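You operate a simulated robot arm through the tools that you are given. There is no shell and no other tool. Be economical: measure what you need, move in short steps, check, and stop when the job is done.

You are at the controls of a simulated robot arm. One attempt, no reset.

JOB
Drain the jar of yellow water to about its line, then spin thread up to about that line.
Fine: pull its wooden board out, drain into the bucket, spilling nothing, and push it in; pump to about 1.5 atm and open the feed valve before you spin; shut it and the jar's valve after. Set down upright: bucket. Where these are worked on the way, their far stop is far enough and under half their travel is too little: feed valve.

The check looks at the end state, three seconds after you hand in, the way a careful person would. Anything else that was tipped, shoved, dropped, spilled or broken makes it a failure.

ROBOT AND FRAMES
A 7-joint arm with a two-finger parallel gripper on a trunk, on a base that drives. Base frame: it is fixed to the floor where the robot stands at the start and does not move with it; the origin is under the middle of the robot, x ahead of it, y to its left, z up. Readings come in cm, degrees, newtons and seconds.
Its first joint turns from -166.0 to 166.0 degrees. Places, roughly: bucket [275, 25, 0]; feed valve [240, -20, 140]; glass jar [225, -25, 100]; pump lever [330, 20, 110]; tap for the blue water [230, -10, 80]; tap for the green water [250, 0, 80]; tap for the yellow water [220, -20, 80]; valve above the blue water [230, 0, 130]; valve above the green water [260, 0, 130]; valve above the milky water [270, 10, 130]; valve above the yellow water [210, -20, 130]; wooden board under the yellow water [210, -30, 70]. Payload 3.43 kg.
The tool frame sits at the grasp point between the pads (the TCP): z along the fingers, y along the line on which they close. The tips reach 3.4 cm beyond it. Largest opening 12.8 cm; finger width 2.4, thickness 1.2; the body of the gripper, 4.8 by 13 cm, starts 9.6 cm behind the TCP.
Orientation is that of the tool frame in the base frame, as [roll, pitch, yaw] about the fixed x, y, z axes, in that order (R = Rz(yaw) Ry(pitch) Rx(roll)). With the fingers straight down and closing along the base's y, the tool's x points along the base's -x, its y along +y and its z along -z.

CONTROLS
- The arm moves only by the tool servo_tool. Its argument "series" is a list of rows, each an object (a shift or turn left out is 0, a gripper value left out holds the last) with "translation": the shift along the tool's x, y, z in units of 30 mm (1.0 is 30 mm), a list of three; "angular": the turn, a rotation vector about the tool's x, y, z in units of 4 degrees (1.0 is 4 degrees), a list of three. In form: [{"translation": [dx, dy, dz], "angular": [wx, wy, wz]}, ...]. A call has 1 to 20 rows; each row shifts and turns the commanded pose from where the row before left it, along the tool's axes as they then stand. "fingers" is the finger opening in cm, from 0 to 12.8, set as the call begins (left out, the last holds). A call with a number of a shift or a turn outside -1 to 1 is refused whole. A row lasts 0.2 s, in which the tool goes at most 5 cm and 8.6 degrees; a call with a longer step from one row to the next is refused whole, and so is a gripper value outside its range. Where a pose cannot be reached the arm comes as near as it can. A force on the tool above 90 N (or 10 N above the force at the start of the call, whichever is more), or a blocked arm, ends the call early, and 0.2 s more pass. The fingers move at their own pace (about 15.3 cm/s each) and stop on an object; they squeeze with about 41 N. The grip force told is the motor's: it shows also when the fingers shut on nothing. Time passes only in rows, and 0.2 s behind the last, so rows that do not move let the fingers close. It gives the time, the measured TCP pose, the force on the tool (base axes), the opening and the grip force at its end, in the units of the frame above (readings bear some noise), with the torque about the TCP (base axes, N m) and any sound that the robot's microphone picked up.
- Cameras (640 x 400 px; columns grow to the right, rows downward): "scene" is now at [19.38, -0.83, 157.62]; the picture's right is [-0.16, -0.99, 0.00], its down [-0.61, 0.10, -0.79] and it looks along [0.78, -0.12, -0.62] (base axes); focal length 286 px, centre (320, 200). "wrist" rides on the gripper at [7.6, -1.1, -16] in the tool frame; the picture's right is [0.15, 0.99, 0.00], its down [-0.88, 0.13, -0.46] and it looks along [-0.45, 0.07, 0.89] (tool axes); focal length 234 px, centre (320, 200). There is no depth. A picture from a camera that has moved, and an enlarged one, comes with that camera's place and axes in the base frame and with its lens. The place of the scene camera against the robot may be out by one fixed shift of up to 1.2 cm in any direction.
- grab_frame(camera): a new picture of that camera. It takes no simulated time.
- roll_base(legs): drives the robot by 1 to 6 legs, each [ahead, turn to the left] in cm and degrees, along the robot's own axes; the way and the turn of a leg run together, so that a leg with both is an arc; at most 150 cm and 180 degrees a leg. The arm and the cameras ride along, it lands a little off, and it stops where it bumps. It gives what a move gives.
- pan_tilt(pan, tilt): turns the head with the scene camera to pan (to the left, within 132 degrees either way) and tilt (down, from -29 to 69), counted from straight ahead of the robot. It gives what a move gives.
- inspect(camera, box): a new picture of the part [left, top, right, bottom] of that camera's present view, enlarged. It takes no simulated time.
- sign_off(): hands the job in; it is judged then, once.

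Work in short steps. Places have to be worked out from the pictures, the camera data and where the tool is seen: move nearer, look again, correct. Check each grasp and each placing, and mend what went wrong. You have 120 turns and 82 pictures in all, those below and enlarged ones among them. Open the gripper and draw the arm clear of the work before you hand the job in, unless the task says otherwise.

The tools are called by a JSON object that holds its "name" and its "arguments". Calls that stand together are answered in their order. servo_tool: Moves the arm, as the interface text tells. Its arguments: {"type":"object","properties":{"series":{"type":"array","items":{"type":"object","properties":{"translation":{"type":"array","items":{"type":"number"}},"angular":{"type":"array","items":{"type":"number"}}}}},"fingers":{"type":"number"}},"required":["series"]} The other tools are called the same way: roll_base (legs) drives the base; pan_tilt (pan, tilt) turns the head that bears the scene camera; grab_frame (camera) takes a picture; inspect (camera, box) takes an enlarged picture of a part of a camera's view; sign_off () hands the job in.

At the start:

```text
t: 0.0
ee_pos: [75.22, -17.55, 89.92]
tcp_rot: [180.0, -0.1, 180.0]
ft_force: [-0.5, -0.2, -0.2]
moment: [-0.02, -0.02, 0.01]
width: 12.81
grasp_force: 0.2
robot x, y, heading: [-0.26, 0.28, 0.3]
head pan, tilt: [-9.0, 38.0]
```

scene: 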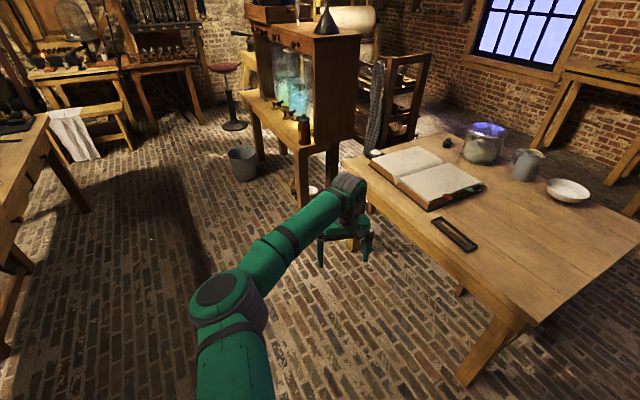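
wrist: 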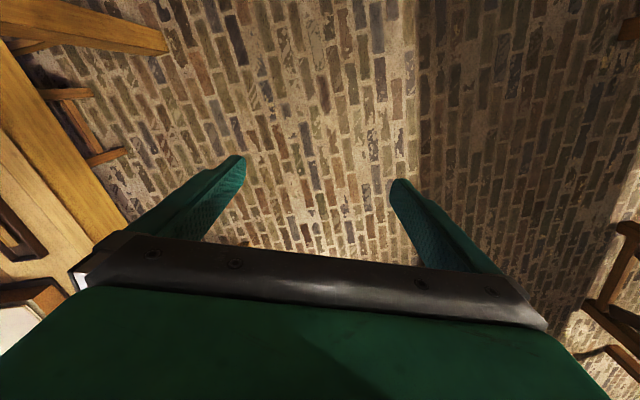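

The cabinet with jars is ahead, somewhat left of the table. I'll enlarge that part to see the jars, taps and valves.

{"name": "inspect", "arguments": {"camera": "scene", "box": [200, 0, 440, 210]}}

{"name": "pan_tilt", "arguments": {"pan": 0, "tilt": 15}}

{"name": "grab_frame", "arguments": {"camera": "scene"}}

```text
1.90 times, centred on (320, 105) of scene
camera zoom: at [19.38, -0.83, 157.62], right [-0.16, -0.99, 0.0], down [-0.61, 0.1, -0.79], along [0.78, -0.12, -0.62], focal length 544 px, centre (320, 381)
```

zoom: 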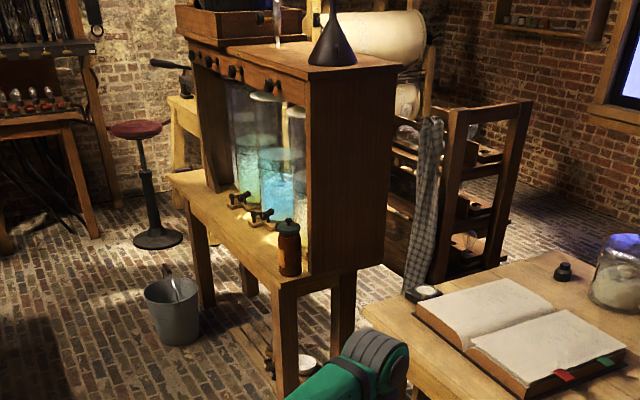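

```text
t: 0.9
ee_pos: [75.11, -17.41, 89.97]
tcp_rot: [-180.0, 0.0, 180.0]
ft_force: [-0.4, -0.6, 0.4]
moment: [0.0, -0.02, 0.02]
width: 12.79
grasp_force: 0.2
robot x, y, heading: [0.02, 0.19, -0.1]
head pan, tilt: [0.0, 15.0]
```

```text
78 pictures are left
camera scene: at [20.19, 0.52, 161.26], right [0.0, -1.0, 0.0], down [-0.26, 0.0, -0.97], along [0.97, 0.0, -0.26], focal length 286 px, centre (320, 200)
```

scene: 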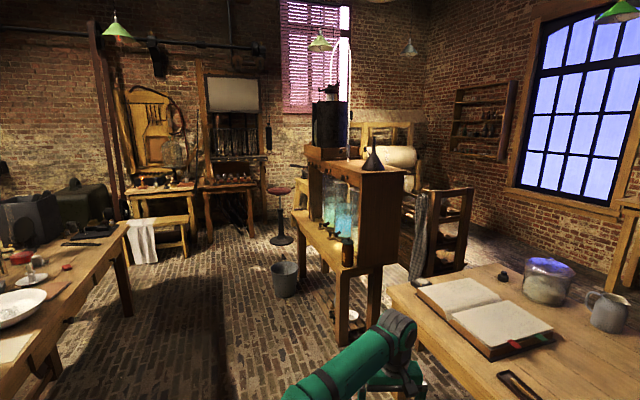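

The cabinet front runs along about 26° and faces the corridor on the left. I'll retract the arm first, then drive into the corridor.

{"name": "servo_tool", "arguments": {"series": [{"translation": [1, 0, -1]}, {"translation": [1, 0, -1]}, {"translation": [1, 0, -1]}, {"translation": [1, 0, -1]}, {"translation": [1, 0, -1]}, {"translation": [1, 0, -1]}, {"translation": [1, 0, -1]}, {"translation": [1, 0, -1]}, {"translation": [1, 0, 0]}, {"translation": [1, 0, 0]}]}}

{"name": "roll_base", "arguments": {"legs": [[0, 17], [140, 0]]}}

{"name": "pan_tilt", "arguments": {"pan": -40, "tilt": 30}}

{"name": "grab_frame", "arguments": {"camera": "scene"}}

```text
t: 3.1
ee_pos: [45.01, -17.46, 113.95]
tcp_rot: [179.9, 0.0, -179.8]
ft_force: [0.1, 0.6, 0.4]
moment: [0.0, 0.03, 0.01]
width: 12.81
grasp_force: 0.0
robot x, y, heading: [0.12, 0.38, 0.1]
head pan, tilt: [0.0, 15.0]
```

```text
t: 11.1
ee_pos: [183.22, 33.17, 113.92]
tcp_rot: [179.9, 0.0, -165.0]
ft_force: [-0.1, 0.9, 0.4]
moment: [-0.03, 0.01, 0.0]
width: 12.79
grasp_force: 0.0
robot x, y, heading: [135.08, 38.57, 14.8]
head pan, tilt: [0.0, 15.0]
```

```text
t: 12.2
ee_pos: [183.35, 33.21, 113.89]
tcp_rot: [-180.0, -0.1, -165.0]
ft_force: [0.5, -0.3, 0.0]
moment: [-0.02, 0.0, 0.0]
width: 12.83
grasp_force: 0.1
robot x, y, heading: [135.25, 38.43, 14.8]
head pan, tilt: [-40.0, 30.0]
```

```text
77 pictures are left
camera scene: at [153.88, 37.81, 158.85], right [-0.42, -0.91, 0.0], down [-0.45, 0.21, -0.87], along [0.78, -0.37, -0.5], focal length 286 px, centre (320, 200)
```

scene: 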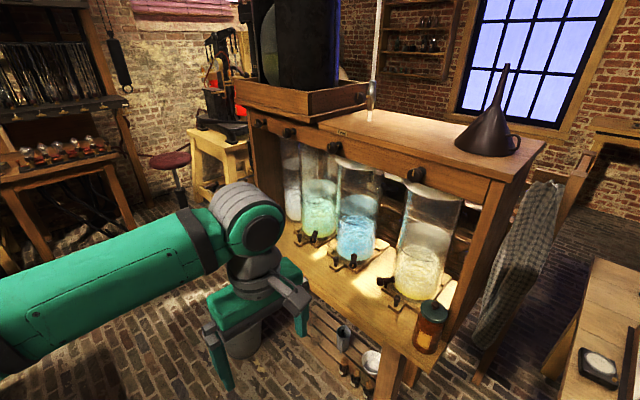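

Now a clear view; yellow is the rightmost jar. I'll enlarge it, and the pump/gauge area.

{"name": "inspect", "arguments": {"camera": "scene", "box": [340, 110, 500, 370]}}

{"name": "inspect", "arguments": {"camera": "scene", "box": [180, 0, 440, 160]}}

{"name": "inspect", "arguments": {"camera": "scene", "box": [280, 160, 440, 260]}}

```text
1.54 times, centred on (420, 240) of scene
camera zoom: at [153.88, 37.81, 158.85], right [-0.42, -0.91, 0.0], down [-0.45, 0.21, -0.87], along [0.78, -0.37, -0.5], focal length 439 px, centre (166, 138)
```

zoom: 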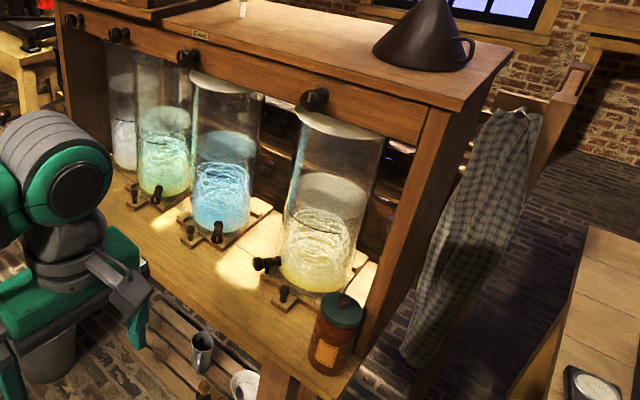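

```text
2.46 times, centred on (310, 80) of scene
camera zoom: at [153.88, 37.81, 158.85], right [-0.42, -0.91, 0.0], down [-0.45, 0.21, -0.87], along [0.78, -0.37, -0.5], focal length 703 px, centre (345, 495)
```

zoom: 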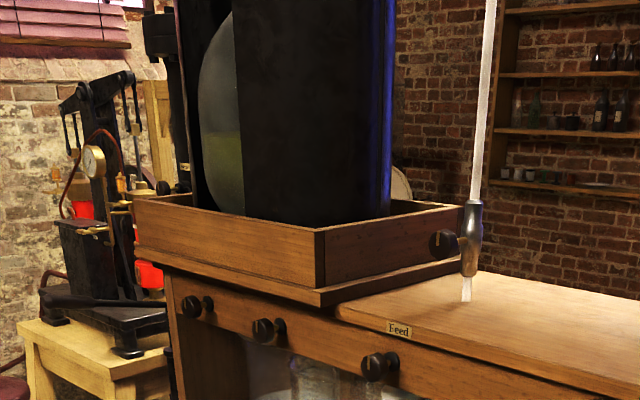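

```text
4.00 times, centred on (360, 210) of scene
camera zoom: at [153.88, 37.81, 158.85], right [-0.42, -0.91, 0.0], down [-0.45, 0.21, -0.87], along [0.78, -0.37, -0.5], focal length 1142 px, centre (160, 160)
```

zoom: 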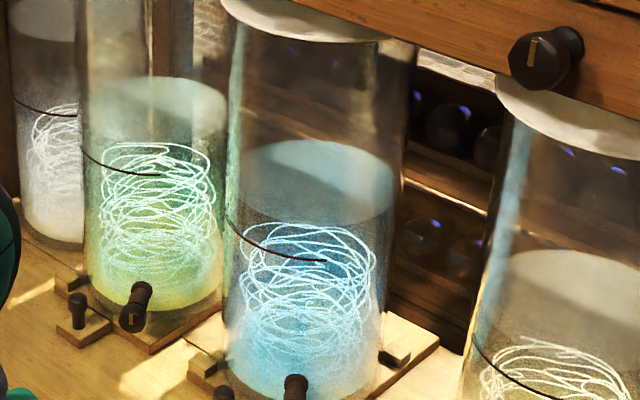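

I'll drive to stand about 70 cm in front of the yellow jar, facing the cabinet squarely.

{"name": "roll_base", "arguments": {"legs": [[0, -3], [56, 0], [0, -83]]}}

{"name": "pan_tilt", "arguments": {"pan": 0, "tilt": 45}}

{"name": "grab_frame", "arguments": {"camera": "scene"}}

{"name": "grab_frame", "arguments": {"camera": "wrist"}}

```text
t: 19.7
ee_pos: [188.66, 1.19, 113.99]
tcp_rot: [180.0, -0.1, 111.3]
ft_force: [-0.6, -0.1, -0.5]
moment: [0.0, 0.0, 0.04]
width: 12.8
grasp_force: 0.2
robot x, y, heading: [188.5, 49.62, -69.2]
head pan, tilt: [-40.0, 30.0]
```

```text
t: 20.8
ee_pos: [188.56, 1.24, 113.87]
tcp_rot: [180.0, 0.0, 111.3]
ft_force: [-0.4, 0.1, -0.1]
moment: [-0.01, 0.01, -0.02]
width: 12.78
grasp_force: 0.0
robot x, y, heading: [188.36, 49.7, -68.9]
head pan, tilt: [0.0, 45.0]
```

```text
73 pictures are left
camera scene: at [195.56, 32.69, 156.59], right [-0.93, -0.36, 0.0], down [-0.25, 0.66, -0.71], along [0.25, -0.66, -0.71], focal length 286 px, centre (320, 200)
```

scene: 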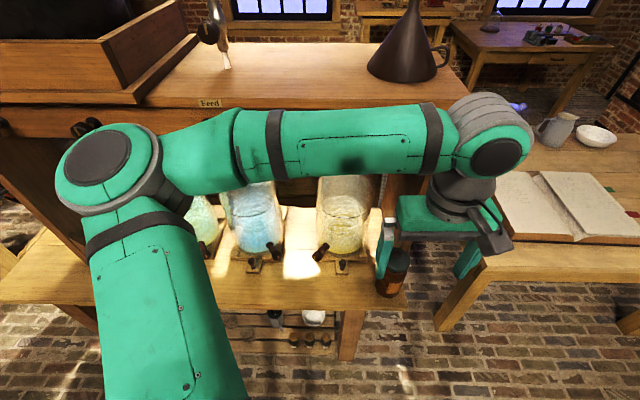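

```text
72 pictures are left
camera wrist: at [184.78, 7.75, 129.9], right [0.87, 0.5, 0.0], down [0.44, -0.77, 0.46], along [0.23, -0.4, -0.89], focal length 234 px, centre (320, 200)
```

wrist: 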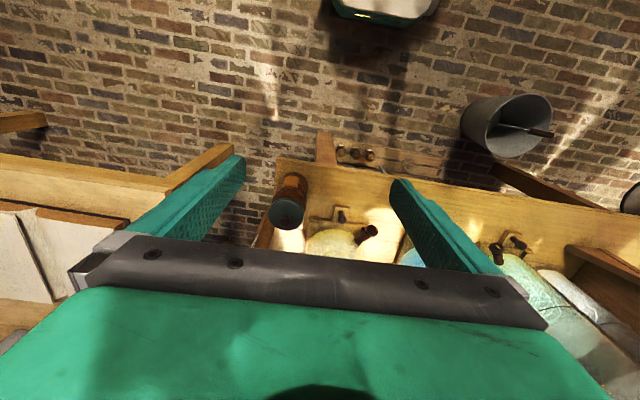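

Facing squarely (bench edge horizontal in view, so cabinet runs at ≈21°). Zoom on the yellow tap/peg and on the bucket.

{"name": "inspect", "arguments": {"camera": "scene", "box": [200, 170, 420, 360]}}

{"name": "inspect", "arguments": {"camera": "wrist", "box": [440, 70, 640, 270]}}

```text
2.11 times, centred on (310, 265) of scene
camera zoom: at [195.56, 32.69, 156.59], right [-0.93, -0.36, 0.0], down [-0.25, 0.66, -0.71], along [0.25, -0.66, -0.71], focal length 601 px, centre (341, 63)
```

zoom: 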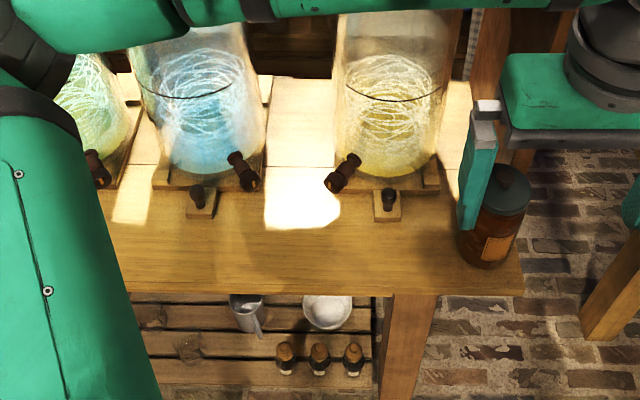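

```text
2.00 times, centred on (540, 170) of wrist
camera zoom: at [184.78, 7.75, 129.9], right [0.87, 0.5, 0.0], down [0.44, -0.77, 0.46], along [0.23, -0.4, -0.89], focal length 468 px, centre (-120, 260)
```

zoom: 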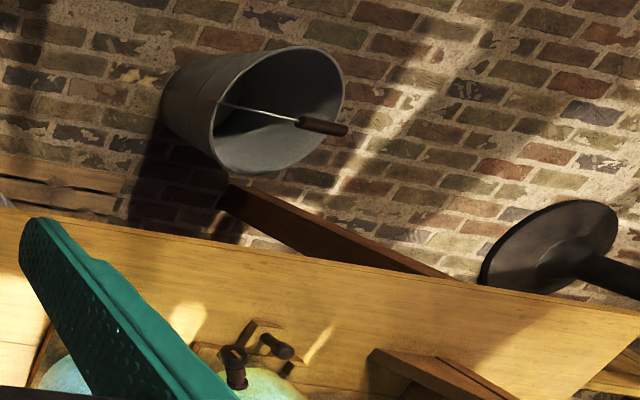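

Peg is near (206.5, -18.5, 74), right below the overhanging valve, so I'll approach tilted ~45° forward. Pitch the tool first and shift along the bench.

{"name": "servo_tool", "arguments": {"series": [{"angular": [0, -1, 0], "translation": [0, 0.8, 0]}, {"angular": [0, -1, 0], "translation": [0, 0.8, 0]}, {"angular": [0, -1, 0], "translation": [0, 0.8, 0]}, {"angular": [0, -1, 0], "translation": [0, 0.8, 0]}, {"angular": [0, -1, 0]}, {"angular": [0, -1, 0]}, {"angular": [0, -1, 0]}, {"angular": [0, -1, 0]}, {"angular": [0, -1, 0]}, {"angular": [0, -1, 0]}, {"angular": [0, -1, 0]}, {"angular": [0, 0, 0]}], "fingers": 7}}

{"name": "grab_frame", "arguments": {"camera": "wrist"}}

{"name": "grab_frame", "arguments": {"camera": "scene"}}

```text
t: 23.4
ee_pos: [197.84, -1.98, 116.54]
tcp_rot: [179.9, 43.9, 111.2]
ft_force: [0.0, 0.1, 0.6]
moment: [0.01, 0.0, 0.03]
width: 7.02
grasp_force: 0.1
out of reach, approached as far as the arm can: row 7, 8, 9, 10, 11
robot x, y, heading: [188.54, 49.56, -68.7]
head pan, tilt: [0.0, 45.0]
```

```text
69 pictures are left
camera wrist: at [190.85, 12.92, 122.88], right [0.88, 0.46, -0.1], down [0.24, -0.25, 0.94], along [0.41, -0.85, -0.33], focal length 234 px, centre (320, 200)
```

wrist: 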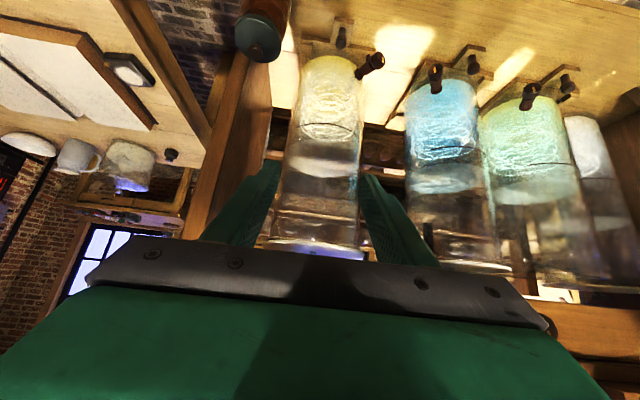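

```text
68 pictures are left
camera scene: at [195.56, 32.7, 156.59], right [-0.93, -0.36, 0.0], down [-0.26, 0.66, -0.71], along [0.26, -0.66, -0.71], focal length 286 px, centre (320, 200)
```

scene: 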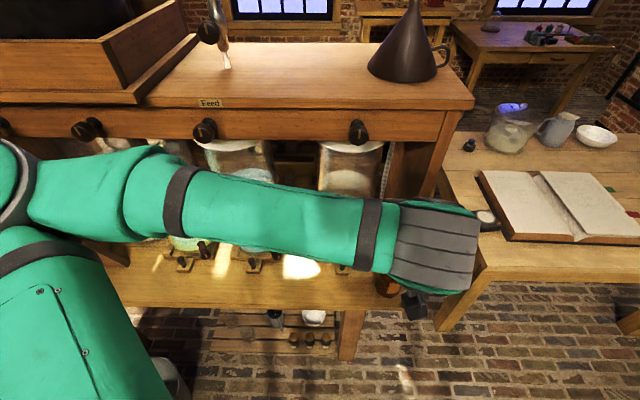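

Too close for the inclined tool; I'll back off 16 cm, then lower toward the peg and look again.

{"name": "roll_base", "arguments": {"legs": [[-16, 0]]}}

{"name": "servo_tool", "arguments": {"series": [{"translation": [0, 0, 1]}, {"translation": [0, 0, 1]}, {"translation": [0, 0, 1]}, {"translation": [0, 0, 1]}, {"translation": [-0.6, 0, 0.6]}, {"translation": [-0.6, 0, 0.6]}, {"translation": [-0.6, 0, 0.6]}, {"translation": [0, 0, 0]}]}}

{"name": "grab_frame", "arguments": {"camera": "wrist"}}

{"name": "grab_frame", "arguments": {"camera": "scene"}}

```text
t: 24.8
ee_pos: [191.94, 13.44, 116.61]
tcp_rot: [179.8, 43.8, 111.4]
ft_force: [0.2, -0.6, -0.9]
moment: [-0.02, 0.0, -0.04]
width: 7.01
grasp_force: 0.0
robot x, y, heading: [182.39, 65.15, -68.9]
head pan, tilt: [0.0, 45.0]
```

```text
t: 26.6
ee_pos: [197.76, -1.22, 107.82]
tcp_rot: [179.9, 43.8, 111.4]
ft_force: [0.2, -1.1, -1.0]
moment: [-0.02, -0.01, 0.01]
width: 7.01
grasp_force: 0.0
robot x, y, heading: [182.45, 65.01, -68.8]
head pan, tilt: [0.0, 45.0]
```

```text
67 pictures are left
camera wrist: at [190.76, 13.66, 114.22], right [0.88, 0.46, -0.1], down [0.24, -0.25, 0.94], along [0.41, -0.85, -0.33], focal length 234 px, centre (320, 200)
```

wrist: 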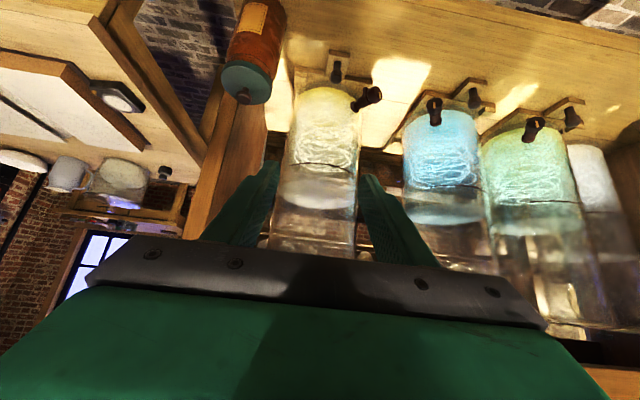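

```text
66 pictures are left
camera scene: at [189.58, 48.18, 156.59], right [-0.93, -0.36, 0.0], down [-0.26, 0.66, -0.71], along [0.26, -0.66, -0.71], focal length 286 px, centre (320, 200)
```

scene: 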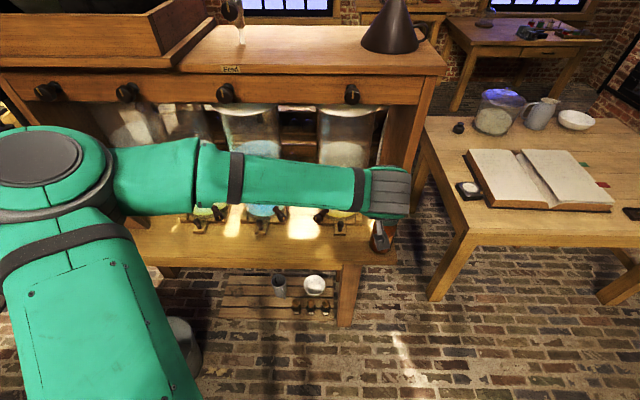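

Peg estimated around (207,-19.2,74). Move to a standoff ~8 cm back along the tool axis and look again.

{"name": "servo_tool", "arguments": {"series": [{"translation": [0.3, 0.07, 1]}, {"translation": [0.3, 0.07, 1]}, {"translation": [0.3, 0.07, 1]}, {"translation": [0.3, 0.07, 1]}, {"translation": [0.3, 0.07, 1]}, {"translation": [0.3, 0.07, 1]}, {"translation": [0.3, 0.07, 1]}, {"translation": [0.3, 0.07, 1]}, {"translation": [0.3, 0.07, 1]}, {"translation": [0.3, 0.07, 0.6]}, {"translation": [0, 0, 0]}], "fingers": 7}}

{"name": "grab_frame", "arguments": {"camera": "wrist"}}

{"name": "grab_frame", "arguments": {"camera": "scene"}}

```text
t: 29.0
ee_pos: [204.78, -13.07, 80.78]
tcp_rot: [180.0, 43.8, 111.3]
ft_force: [-0.9, 0.6, 0.1]
moment: [-0.03, 0.0, 0.0]
width: 7.0
grasp_force: 0.0
robot x, y, heading: [182.64, 64.93, -68.6]
head pan, tilt: [0.0, 45.0]
```

```text
65 pictures are left
camera wrist: at [197.82, 1.78, 87.12], right [0.88, 0.46, -0.1], down [0.24, -0.25, 0.94], along [0.41, -0.85, -0.33], focal length 234 px, centre (320, 200)
```

wrist: 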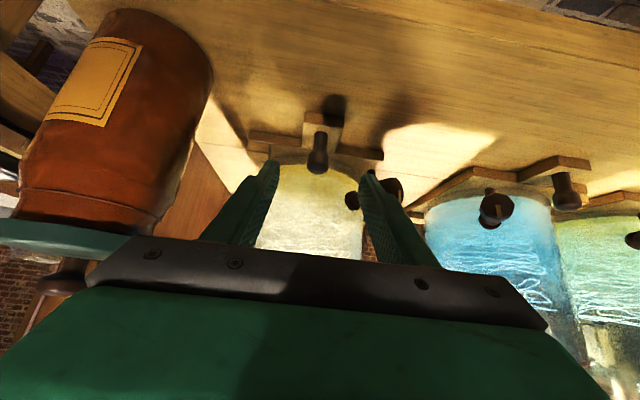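

```text
64 pictures are left
camera scene: at [189.58, 48.17, 156.59], right [-0.93, -0.36, 0.0], down [-0.26, 0.66, -0.71], along [0.26, -0.66, -0.71], focal length 286 px, centre (320, 200)
```

scene: 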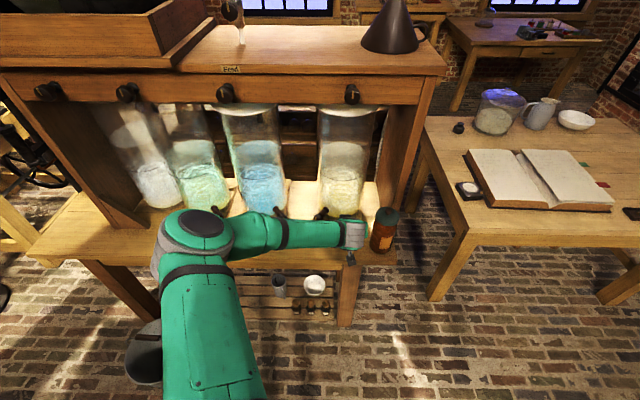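

Peg top ≈ (206,-16.3,76.7), centred between the fingers. Advance 5.5 cm and then close.

{"name": "servo_tool", "arguments": {"series": [{"translation": [0.08, 0, 0.62]}, {"translation": [0.08, 0, 0.62]}, {"translation": [0.08, 0, 0.6]}, {"translation": [0, 0, 0]}]}}

{"name": "servo_tool", "arguments": {"series": [{}, {}, {}], "fingers": 0}}

{"name": "grab_frame", "arguments": {"camera": "wrist"}}

```text
t: 30.0
ee_pos: [205.82, -16.22, 76.35]
tcp_rot: [179.9, 43.8, 111.3]
ft_force: [-1.3, -0.6, -0.2]
moment: [0.01, -0.01, 0.01]
width: 7.0
grasp_force: 0.0
robot x, y, heading: [182.65, 65.13, -68.8]
head pan, tilt: [0.0, 45.0]
```

```text
t: 30.8
ee_pos: [205.82, -16.19, 76.39]
tcp_rot: [-180.0, 43.9, 111.3]
ft_force: [-2.2, -1.4, -2.3]
moment: [-0.13, 0.01, -0.1]
width: 2.22
grasp_force: 44.9
robot x, y, heading: [182.32, 64.93, -68.8]
head pan, tilt: [0.0, 45.0]
```

```text
63 pictures are left
camera wrist: at [198.85, -1.27, 82.69], right [0.88, 0.46, -0.1], down [0.24, -0.25, 0.94], along [0.41, -0.85, -0.33], focal length 234 px, centre (320, 200)
```

wrist: 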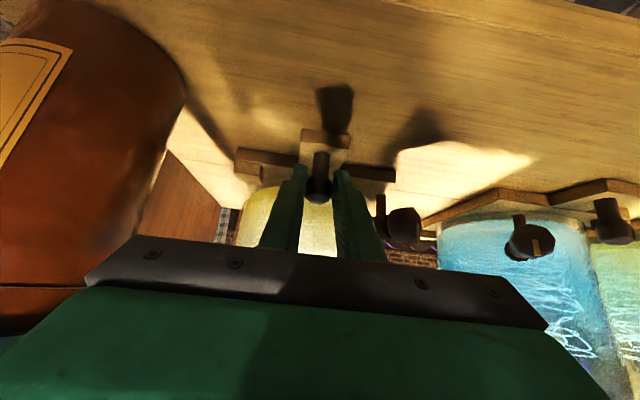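

Peg gripped (2.2 cm). Pull straight outward 6 cm gently.

{"name": "servo_tool", "arguments": {"series": [{"translation": [0.12, 0, -0.115]}, {"translation": [0.24, 0, -0.23]}, {"translation": [0.24, 0, -0.23]}, {"translation": [0.24, 0, -0.23]}, {"translation": [0.24, 0, -0.23]}, {"translation": [0.24, 0, -0.23]}, {"translation": [0.12, 0, -0.115]}, {}]}}

{"name": "grab_frame", "arguments": {"camera": "wrist"}}

{"name": "inspect", "arguments": {"camera": "scene", "box": [200, 90, 460, 290]}}

```text
t: 32.6
ee_pos: [203.78, -10.46, 76.55]
tcp_rot: [179.8, 43.9, 111.4]
ft_force: [15.5, 3.7, 10.3]
moment: [-0.69, -0.59, 0.46]
width: 2.21
grasp_force: 45.1
robot x, y, heading: [182.12, 64.89, -68.8]
head pan, tilt: [0.0, 45.0]
```

```text
62 pictures are left
camera wrist: at [196.7, 4.34, 82.65], right [0.88, 0.46, -0.1], down [0.24, -0.25, 0.94], along [0.41, -0.85, -0.33], focal length 234 px, centre (320, 200)
```

wrist: 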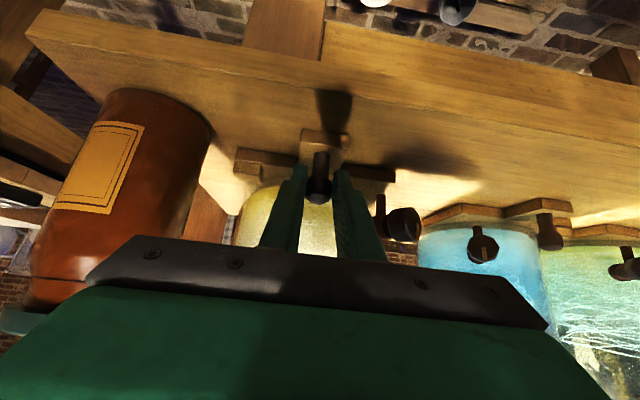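

```text
2.00 times, centred on (330, 190) of scene
camera zoom: at [189.61, 48.22, 156.59], right [-0.93, -0.36, 0.0], down [-0.26, 0.66, -0.71], along [0.26, -0.66, -0.71], focal length 571 px, centre (300, 220)
```

zoom: 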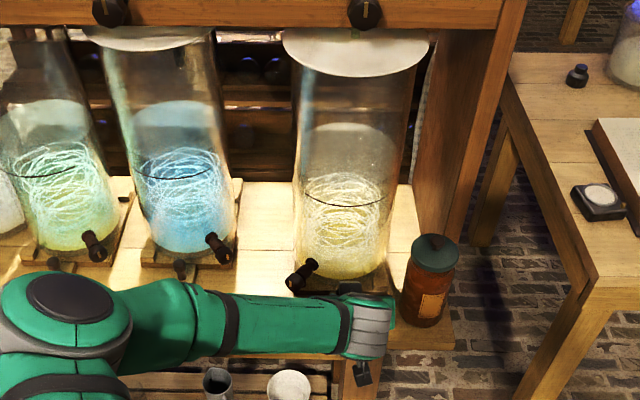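

Jar slides with the board; the slide direction is about 109.5°, so I add slight sideways relief and keep pulling.

{"name": "servo_tool", "arguments": {"series": [{"translation": [0.24, 0.03, -0.23]}, {"translation": [0.24, 0.03, -0.23]}, {"translation": [0.24, 0.03, -0.23]}, {"translation": [0.24, 0.03, -0.23]}, {"translation": [0.24, 0.03, -0.23]}, {"translation": [0.24, 0.03, -0.23]}, {"translation": [0.12, 0.015, -0.115]}, {}]}}

{"name": "grab_frame", "arguments": {"camera": "wrist"}}

```text
t: 34.4
ee_pos: [201.56, -4.33, 76.33]
tcp_rot: [180.0, 43.9, 111.3]
ft_force: [-5.5, -2.4, 24.4]
moment: [-0.53, -0.11, -0.17]
width: 2.19
grasp_force: 45.0
robot x, y, heading: [182.12, 65.12, -68.7]
head pan, tilt: [0.0, 45.0]
```

```text
60 pictures are left
camera wrist: at [194.61, 10.53, 82.63], right [0.88, 0.46, -0.1], down [0.24, -0.25, 0.94], along [0.4, -0.85, -0.33], focal length 234 px, centre (320, 200)
```

wrist: 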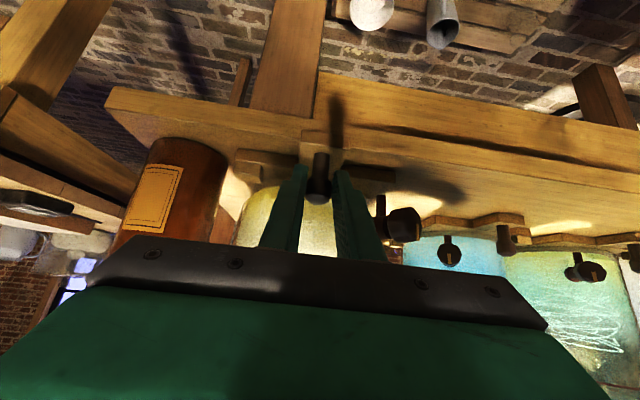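

Peg is now at the bench edge; the tap must still clear it. Relieve the vertical load and pull further.

{"name": "servo_tool", "arguments": {"series": [{"translation": [0.21, 0.01, -0.26]}, {"translation": [0.22, 0.02, -0.25]}, {"translation": [0.235, 0.02, -0.235]}, {"translation": [0.235, 0.02, -0.235]}, {"translation": [0.235, 0.02, -0.235]}, {"translation": [0.235, 0.02, -0.235]}, {"translation": [0.12, 0.01, -0.12]}, {}]}}

{"name": "grab_frame", "arguments": {"camera": "wrist"}}

{"name": "inspect", "arguments": {"camera": "scene", "box": [200, 90, 460, 290]}}

```text
t: 36.2
ee_pos: [199.32, 1.63, 76.49]
tcp_rot: [179.9, 43.1, 111.4]
ft_force: [-33.1, -15.2, -31.3]
moment: [-0.09, 0.29, -0.89]
width: 2.21
grasp_force: 44.4
robot x, y, heading: [182.44, 65.18, -68.6]
head pan, tilt: [0.0, 45.0]
```

```text
59 pictures are left
camera wrist: at [192.39, 16.49, 82.92], right [0.88, 0.46, -0.1], down [0.24, -0.26, 0.93], along [0.4, -0.85, -0.34], focal length 234 px, centre (320, 200)
```

wrist: 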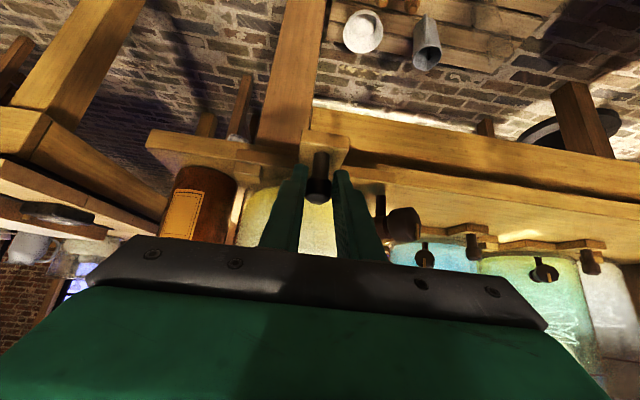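

```text
2.00 times, centred on (330, 190) of scene
camera zoom: at [189.5, 48.05, 156.57], right [-0.93, -0.36, 0.0], down [-0.26, 0.66, -0.71], along [0.26, -0.66, -0.71], focal length 571 px, centre (300, 220)
```

zoom: 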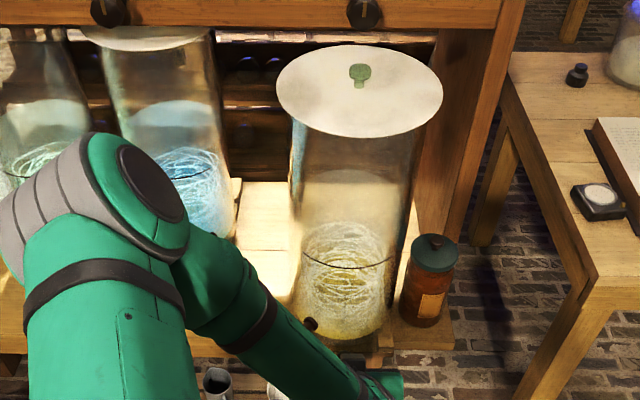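

Relieve the sideways/vertical load, then pull on ~6 cm more; the tap is only about at the edge.

{"name": "servo_tool", "arguments": {"series": [{"translation": [0.1, -0.1, 0.1]}, {"translation": [0.24, -0.03, -0.22]}, {"translation": [0.24, 0.01, -0.225]}, {"translation": [0.24, 0.01, -0.225]}, {"translation": [0.24, 0.01, -0.225]}, {"translation": [0.24, 0.01, -0.225]}, {"translation": [0.12, 0.01, -0.11]}, {}]}}

{"name": "grab_frame", "arguments": {"camera": "wrist"}}

```text
t: 38.0
ee_pos: [197.57, 5.83, 77.27]
tcp_rot: [178.2, 43.4, 111.6]
ft_force: [67.3, 17.1, -5.1]
moment: [0.87, -0.72, 1.99]
width: 2.14
grasp_force: 44.9
out of reach, approached as far as the arm can: row 3, 4, 5, 6
robot x, y, heading: [182.51, 65.23, -68.7]
head pan, tilt: [0.0, 45.0]
```

```text
57 pictures are left
camera wrist: at [190.17, 20.5, 83.63], right [0.87, 0.48, -0.08], down [0.23, -0.26, 0.94], along [0.43, -0.84, -0.33], focal length 234 px, centre (320, 200)
```

wrist: 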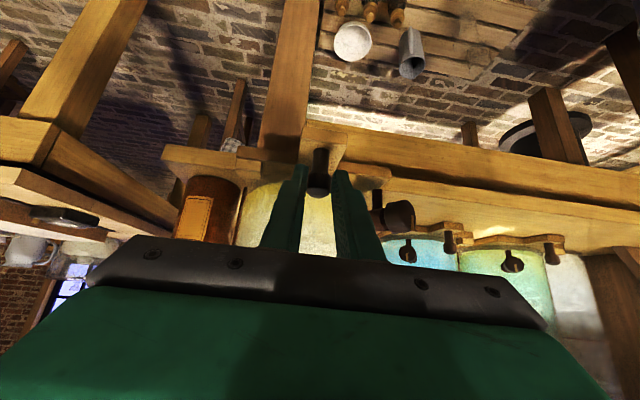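

Arm is at its near limit and loaded sideways. Release, back the base off 18 cm, then regrasp.

{"name": "servo_tool", "arguments": {"series": [{}, {}], "fingers": 5}}

{"name": "roll_base", "arguments": {"legs": [[-18, 0]]}}

{"name": "grab_frame", "arguments": {"camera": "wrist"}}

{"name": "inspect", "arguments": {"camera": "scene", "box": [200, 60, 460, 260]}}

```text
t: 38.6
ee_pos: [196.18, 5.53, 77.46]
tcp_rot: [179.6, 43.3, 111.2]
ft_force: [0.0, 4.6, -0.6]
moment: [0.15, 0.03, 0.19]
width: 5.1
grasp_force: 0.6
robot x, y, heading: [182.32, 65.33, -68.8]
head pan, tilt: [0.0, 45.0]
```

```text
t: 40.1
ee_pos: [189.72, 22.73, 77.47]
tcp_rot: [179.5, 43.4, 111.4]
ft_force: [-0.6, 0.2, 0.5]
moment: [0.01, 0.0, -0.01]
width: 5.0
grasp_force: 0.1
robot x, y, heading: [175.8, 82.08, -68.6]
head pan, tilt: [0.0, 45.0]
```

```text
56 pictures are left
camera wrist: at [182.55, 37.64, 83.83], right [0.88, 0.47, -0.09], down [0.24, -0.26, 0.94], along [0.41, -0.85, -0.34], focal length 234 px, centre (320, 200)
```

wrist: 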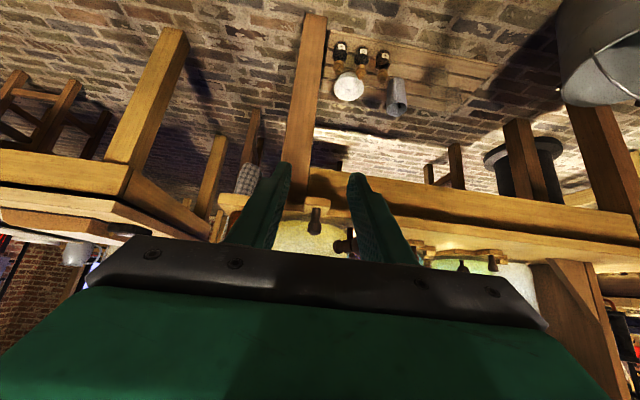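

```text
2.00 times, centred on (330, 160) of scene
camera zoom: at [182.84, 65.51, 156.59], right [-0.93, -0.36, 0.0], down [-0.26, 0.66, -0.71], along [0.26, -0.66, -0.71], focal length 571 px, centre (300, 280)
```

zoom: 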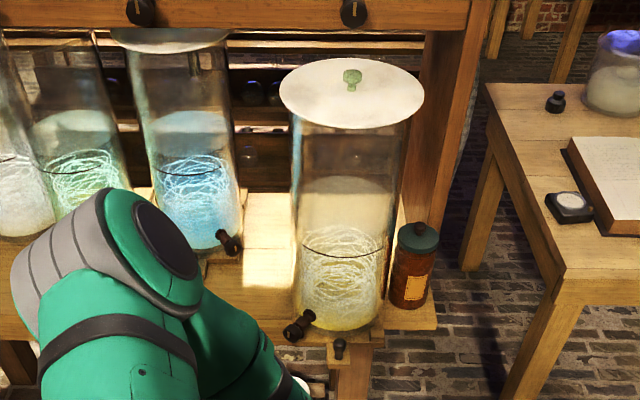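

Peg is now ~8–9 cm beyond the bench edge. Zoom on the tap in the wrist view to see its spout before deciding whether to pull further.

{"name": "inspect", "arguments": {"camera": "wrist", "box": [270, 170, 430, 270]}}

{"name": "inspect", "arguments": {"camera": "scene", "box": [300, 170, 400, 260]}}

```text
4.00 times, centred on (350, 220) of wrist
camera zoom: at [182.55, 37.64, 83.83], right [0.88, 0.47, -0.09], down [0.24, -0.26, 0.94], along [0.41, -0.85, -0.34], focal length 937 px, centre (200, 120)
```

zoom: 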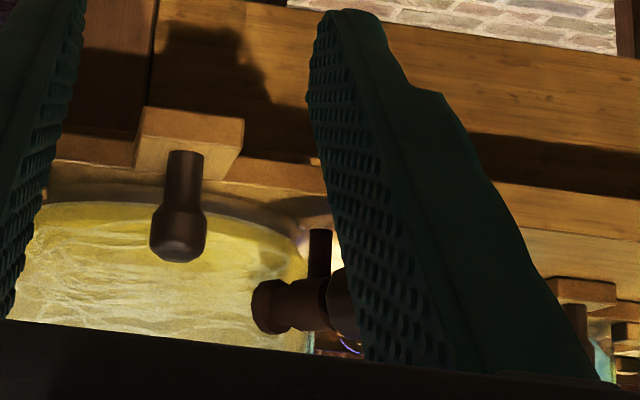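

```text
4.44 times, centred on (350, 215) of scene
camera zoom: at [182.84, 65.51, 156.59], right [-0.93, -0.36, 0.0], down [-0.26, 0.66, -0.71], along [0.26, -0.66, -0.71], focal length 1269 px, centre (187, 133)
```

zoom: 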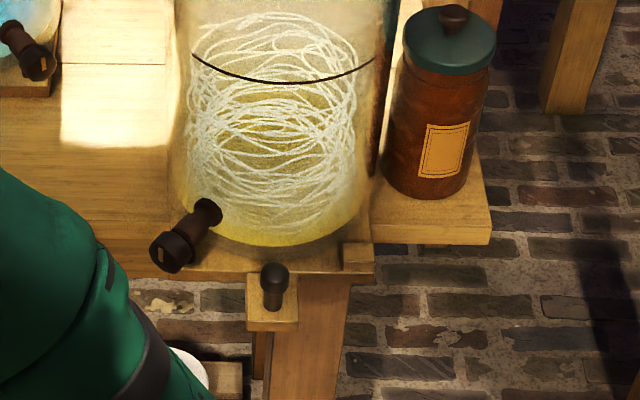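

The spout hangs down under the tap, ~6 cm past the edge. I'll regrasp the peg (≈(197.6,6,76)) and try to pull further to its stop.

{"name": "servo_tool", "arguments": {"series": [{"translation": [-0.52, 0.044, 0.566]}, {"translation": [-0.52, 0.044, 0.566]}, {"translation": [-0.52, 0.044, 0.566]}, {"translation": [-0.52, 0.044, 0.566]}, {"translation": [-0.52, 0.044, 0.566]}, {"translation": [-0.52, 0.044, 0.566]}, {}], "fingers": 5}}

{"name": "grab_frame", "arguments": {"camera": "wrist"}}

```text
t: 41.7
ee_pos: [195.48, 10.51, 76.64]
tcp_rot: [179.5, 43.4, 111.3]
ft_force: [0.3, 0.0, 0.5]
moment: [-0.01, 0.01, 0.05]
width: 5.0
grasp_force: 0.1
robot x, y, heading: [175.69, 82.6, -68.7]
head pan, tilt: [0.0, 45.0]
```

```text
52 pictures are left
camera wrist: at [188.3, 25.29, 82.88], right [0.88, 0.47, -0.09], down [0.24, -0.26, 0.94], along [0.41, -0.85, -0.34], focal length 234 px, centre (320, 200)
```

wrist: 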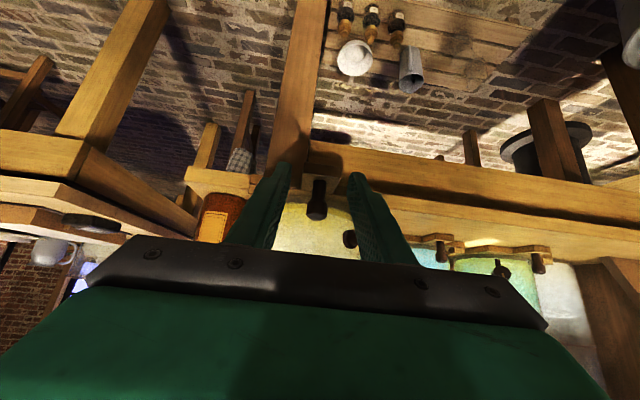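

Peg centred; advance ~4.7 cm more and close.

{"name": "servo_tool", "arguments": {"series": [{"translation": [-0.37, 0.03, 0.38]}, {"translation": [-0.37, 0.03, 0.38]}, {"translation": [-0.37, 0.03, 0.38]}, {}], "fingers": 5}}

{"name": "servo_tool", "arguments": {"series": [{}, {}, {}], "fingers": 0}}

{"name": "servo_tool", "arguments": {"series": [{"translation": [0.12, 0.005, -0.115]}, {"translation": [0.12, 0.005, -0.115]}, {"translation": [0.12, 0.005, -0.115]}, {"translation": [0.12, 0.005, -0.115]}, {"translation": [0.12, 0.005, -0.115]}, {"translation": [0.12, 0.005, -0.115]}, {}]}}

{"name": "inspect", "arguments": {"camera": "wrist", "box": [160, 100, 480, 300]}}

```text
t: 42.7
ee_pos: [197.55, 6.13, 76.26]
tcp_rot: [179.6, 43.3, 111.3]
ft_force: [0.7, -0.1, -0.1]
moment: [0.01, 0.03, 0.01]
width: 4.99
grasp_force: 0.1
robot x, y, heading: [175.41, 82.43, -68.5]
head pan, tilt: [0.0, 45.0]
```

```text
t: 43.5
ee_pos: [197.52, 6.22, 76.36]
tcp_rot: [179.5, 43.4, 111.3]
ft_force: [-0.4, 2.8, -1.9]
moment: [0.01, 0.02, 0.02]
width: 0.0
grasp_force: 33.2
robot x, y, heading: [175.94, 82.59, -68.6]
head pan, tilt: [0.0, 45.0]
```

```text
t: 45.1
ee_pos: [196.55, 8.91, 76.26]
tcp_rot: [179.5, 43.3, 111.4]
ft_force: [-0.6, -0.1, 0.5]
moment: [0.0, -0.01, -0.01]
width: 0.01
grasp_force: 33.0
robot x, y, heading: [175.94, 82.08, -68.6]
head pan, tilt: [0.0, 45.0]
```

```text
2.00 times, centred on (320, 200) of wrist
camera zoom: at [189.47, 23.67, 82.71], right [0.88, 0.47, -0.09], down [0.24, -0.26, 0.94], along [0.41, -0.85, -0.34], focal length 468 px, centre (320, 200)
```

zoom: 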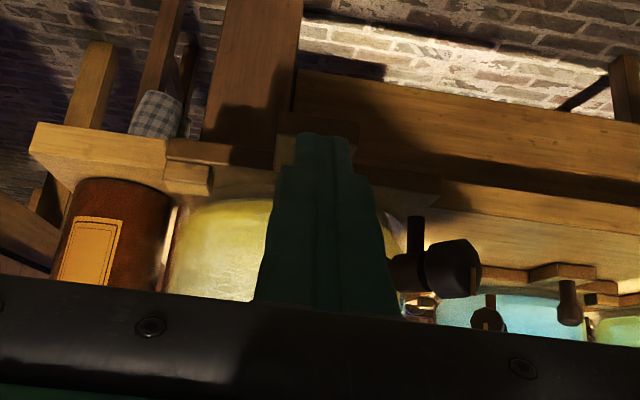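

Missed — the peg is farther in. Open and look.

{"name": "servo_tool", "arguments": {"series": [{"translation": [-0.24, 0, 0.23]}, {"translation": [-0.24, 0, 0.23]}, {"translation": [-0.24, 0, 0.23]}, {}], "fingers": 5.5}}

{"name": "inspect", "arguments": {"camera": "wrist", "box": [160, 100, 480, 300]}}

```text
t: 46.1
ee_pos: [197.6, 6.1, 76.33]
tcp_rot: [179.4, 43.4, 111.4]
ft_force: [-1.0, 0.1, -0.9]
moment: [-0.03, 0.02, -0.05]
width: 5.5
grasp_force: 0.1
robot x, y, heading: [175.48, 82.11, -68.7]
head pan, tilt: [0.0, 45.0]
```

```text
2.00 times, centred on (320, 200) of wrist
camera zoom: at [190.5, 20.92, 82.73], right [0.88, 0.47, -0.09], down [0.24, -0.26, 0.94], along [0.41, -0.85, -0.34], focal length 468 px, centre (320, 200)
```

zoom: 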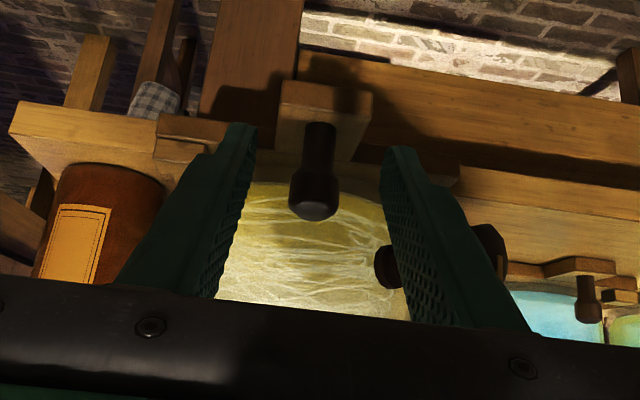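

Peg head is ~2.7 cm farther in. Advance and close, then check width.

{"name": "servo_tool", "arguments": {"series": [{"translation": [-0.22, 0, 0.21]}, {"translation": [-0.22, 0, 0.21]}, {"translation": [-0.22, 0, 0.21]}, {}]}}

{"name": "servo_tool", "arguments": {"series": [{}, {}, {}], "fingers": 0}}

```text
t: 47.1
ee_pos: [198.76, 3.5, 76.48]
tcp_rot: [179.5, 43.4, 111.4]
ft_force: [0.3, 0.0, -0.1]
moment: [0.02, -0.01, 0.0]
width: 5.48
grasp_force: 0.0
robot x, y, heading: [175.18, 82.21, -68.7]
head pan, tilt: [0.0, 45.0]
```

```text
t: 47.9
ee_pos: [198.72, 3.39, 76.41]
tcp_rot: [179.4, 43.4, 111.4]
ft_force: [-0.5, -0.7, -0.9]
moment: [-0.01, 0.02, 0.03]
width: 2.32
grasp_force: 44.8
robot x, y, heading: [175.93, 82.52, -68.5]
head pan, tilt: [0.0, 45.0]
```

Gripped. Pull 5 cm more, watching force.

{"name": "servo_tool", "arguments": {"series": [{"translation": [0.12, 0.005, -0.115]}, {"translation": [0.12, 0.005, -0.115]}, {"translation": [0.24, 0.01, -0.23]}, {"translation": [0.24, 0.01, -0.23]}, {"translation": [0.24, 0.01, -0.23]}, {"translation": [0.24, 0.01, -0.23]}, {}]}}

{"name": "grab_frame", "arguments": {"camera": "scene"}}

```text
t: 49.5
ee_pos: [197.12, 7.97, 76.36]
tcp_rot: [179.3, 43.5, 111.5]
ft_force: [11.4, -25.4, 4.0]
moment: [-0.35, -0.18, 0.08]
width: 2.23
grasp_force: 44.4
robot x, y, heading: [175.63, 82.79, -68.5]
head pan, tilt: [0.0, 45.0]
```

```text
49 pictures are left
camera scene: at [182.88, 65.45, 156.58], right [-0.93, -0.36, 0.0], down [-0.26, 0.66, -0.71], along [0.26, -0.66, -0.71], focal length 286 px, centre (320, 200)
```

scene: 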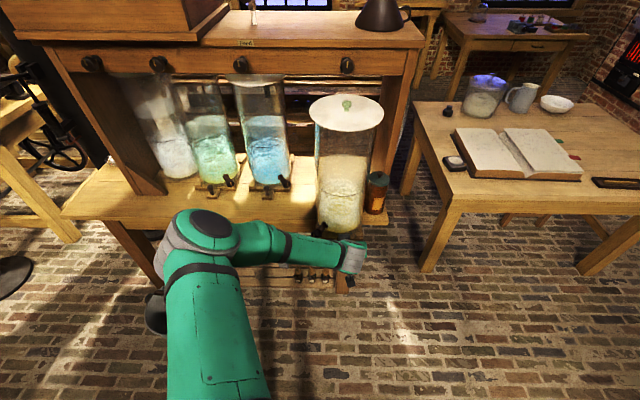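

Resistance 25 N along the pull with 25.6 cm travel: at its stop. Release, back off a bit and look at spout and bench edge.

{"name": "servo_tool", "arguments": {"series": [{}, {}], "fingers": 6}}

{"name": "roll_base", "arguments": {"legs": [[-10, 0]]}}

{"name": "servo_tool", "arguments": {"series": [{"translation": [0.5, -0.8, -0.87]}, {"translation": [0, -1, -0.87]}, {"translation": [-0.5, -1, -0.87]}, {"translation": [-0.5, -1, -0.87]}, {"translation": [-0.5, -1, -0.87]}, {"translation": [-0.8, -1, -0.5]}, {"translation": [-0.8, -1, -0.5]}, {}]}}

{"name": "inspect", "arguments": {"camera": "scene", "box": [220, 140, 420, 280]}}

{"name": "grab_frame", "arguments": {"camera": "wrist"}}

```text
t: 50.1
ee_pos: [196.9, 8.13, 76.16]
tcp_rot: [179.5, 43.3, 111.4]
ft_force: [0.1, 1.0, 0.1]
moment: [0.01, 0.01, -0.01]
width: 6.01
grasp_force: 0.1
robot x, y, heading: [175.9, 82.86, -68.7]
head pan, tilt: [0.0, 45.0]
```

```text
t: 51.0
ee_pos: [195.79, 10.68, 76.2]
tcp_rot: [179.6, 43.3, 111.2]
ft_force: [-0.9, 0.1, 0.2]
moment: [-0.02, 0.01, 0.01]
width: 6.01
grasp_force: 0.0
robot x, y, heading: [174.76, 84.83, -68.9]
head pan, tilt: [0.0, 45.0]
stopped in leg 1: the robot was blocked; the commanded pose is now the measured one
```

```text
t: 52.8
ee_pos: [174.84, 7.73, 92.94]
tcp_rot: [179.5, 43.3, 111.3]
ft_force: [0.0, 0.0, 0.1]
moment: [0.01, -0.04, 0.02]
width: 6.01
grasp_force: 0.0
robot x, y, heading: [174.44, 84.75, -68.8]
head pan, tilt: [0.0, 45.0]
```

```text
2.86 times, centred on (320, 210) of scene
camera zoom: at [181.89, 67.9, 156.59], right [-0.93, -0.36, 0.0], down [-0.26, 0.66, -0.71], along [0.26, -0.66, -0.71], focal length 816 px, centre (320, 171)
```

zoom: 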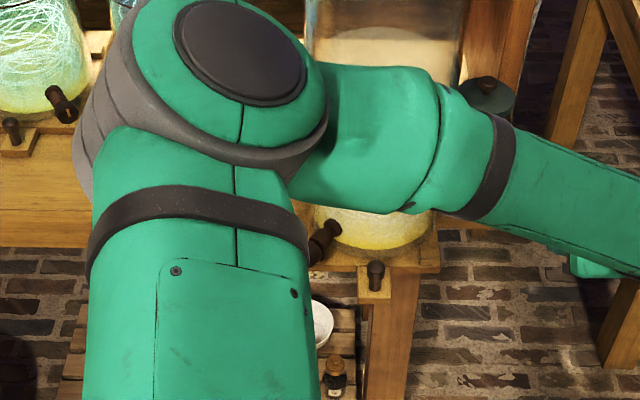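

```text
47 pictures are left
camera wrist: at [167.74, 22.64, 99.42], right [0.88, 0.46, -0.09], down [0.24, -0.26, 0.94], along [0.41, -0.85, -0.34], focal length 234 px, centre (320, 200)
```

wrist: 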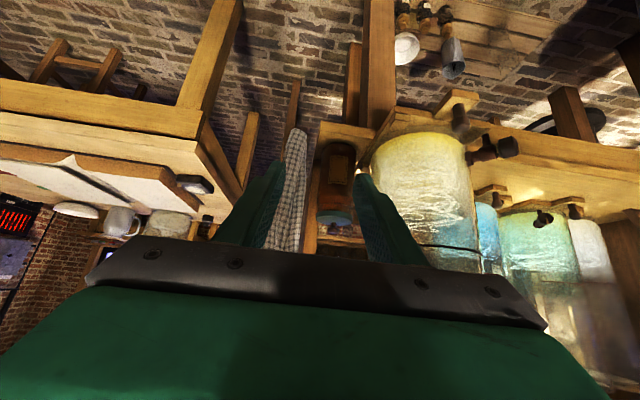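

The robot is blocked by the table behind, fine. Spout ≈ (203.5–204, 7). Now look for the bucket to the left.

{"name": "pan_tilt", "arguments": {"pan": 35, "tilt": 48}}

{"name": "grab_frame", "arguments": {"camera": "scene"}}

```text
t: 53.9
ee_pos: [174.78, 7.91, 92.97]
tcp_rot: [179.4, 43.3, 111.2]
ft_force: [0.6, -0.1, 0.4]
moment: [-0.01, 0.0, -0.01]
width: 6.01
grasp_force: 0.1
robot x, y, heading: [175.22, 85.05, -68.9]
head pan, tilt: [35.0, 48.0]
```

```text
46 pictures are left
camera scene: at [185.5, 71.09, 156.17], right [-0.56, -0.83, 0.0], down [-0.62, 0.41, -0.67], along [0.56, -0.37, -0.74], focal length 286 px, centre (320, 200)
```

scene: 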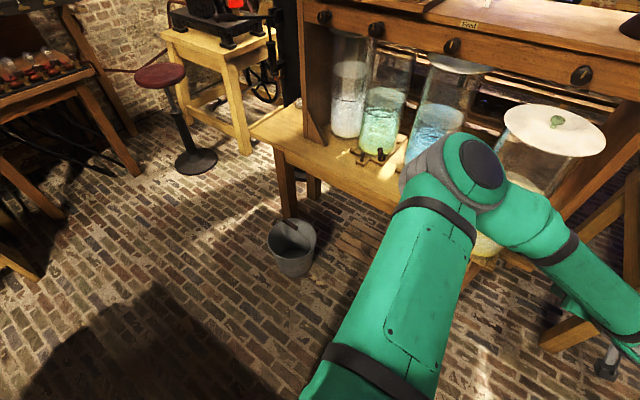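

{"name": "inspect", "arguments": {"camera": "scene", "box": [240, 190, 360, 300]}}

```text
3.64 times, centred on (300, 245) of scene
camera zoom: at [185.5, 71.09, 156.17], right [-0.56, -0.83, 0.0], down [-0.62, 0.41, -0.67], along [0.56, -0.37, -0.74], focal length 1038 px, centre (393, 36)
```

zoom: 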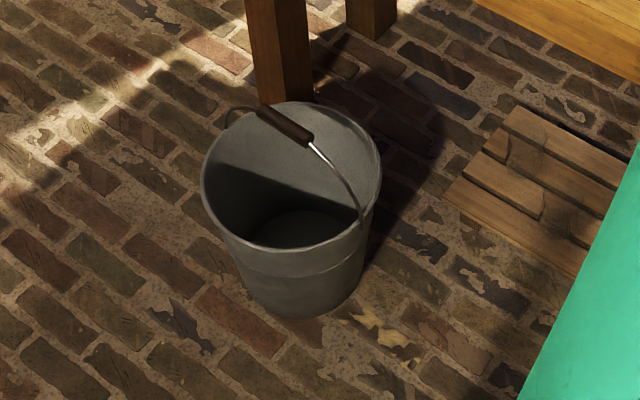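

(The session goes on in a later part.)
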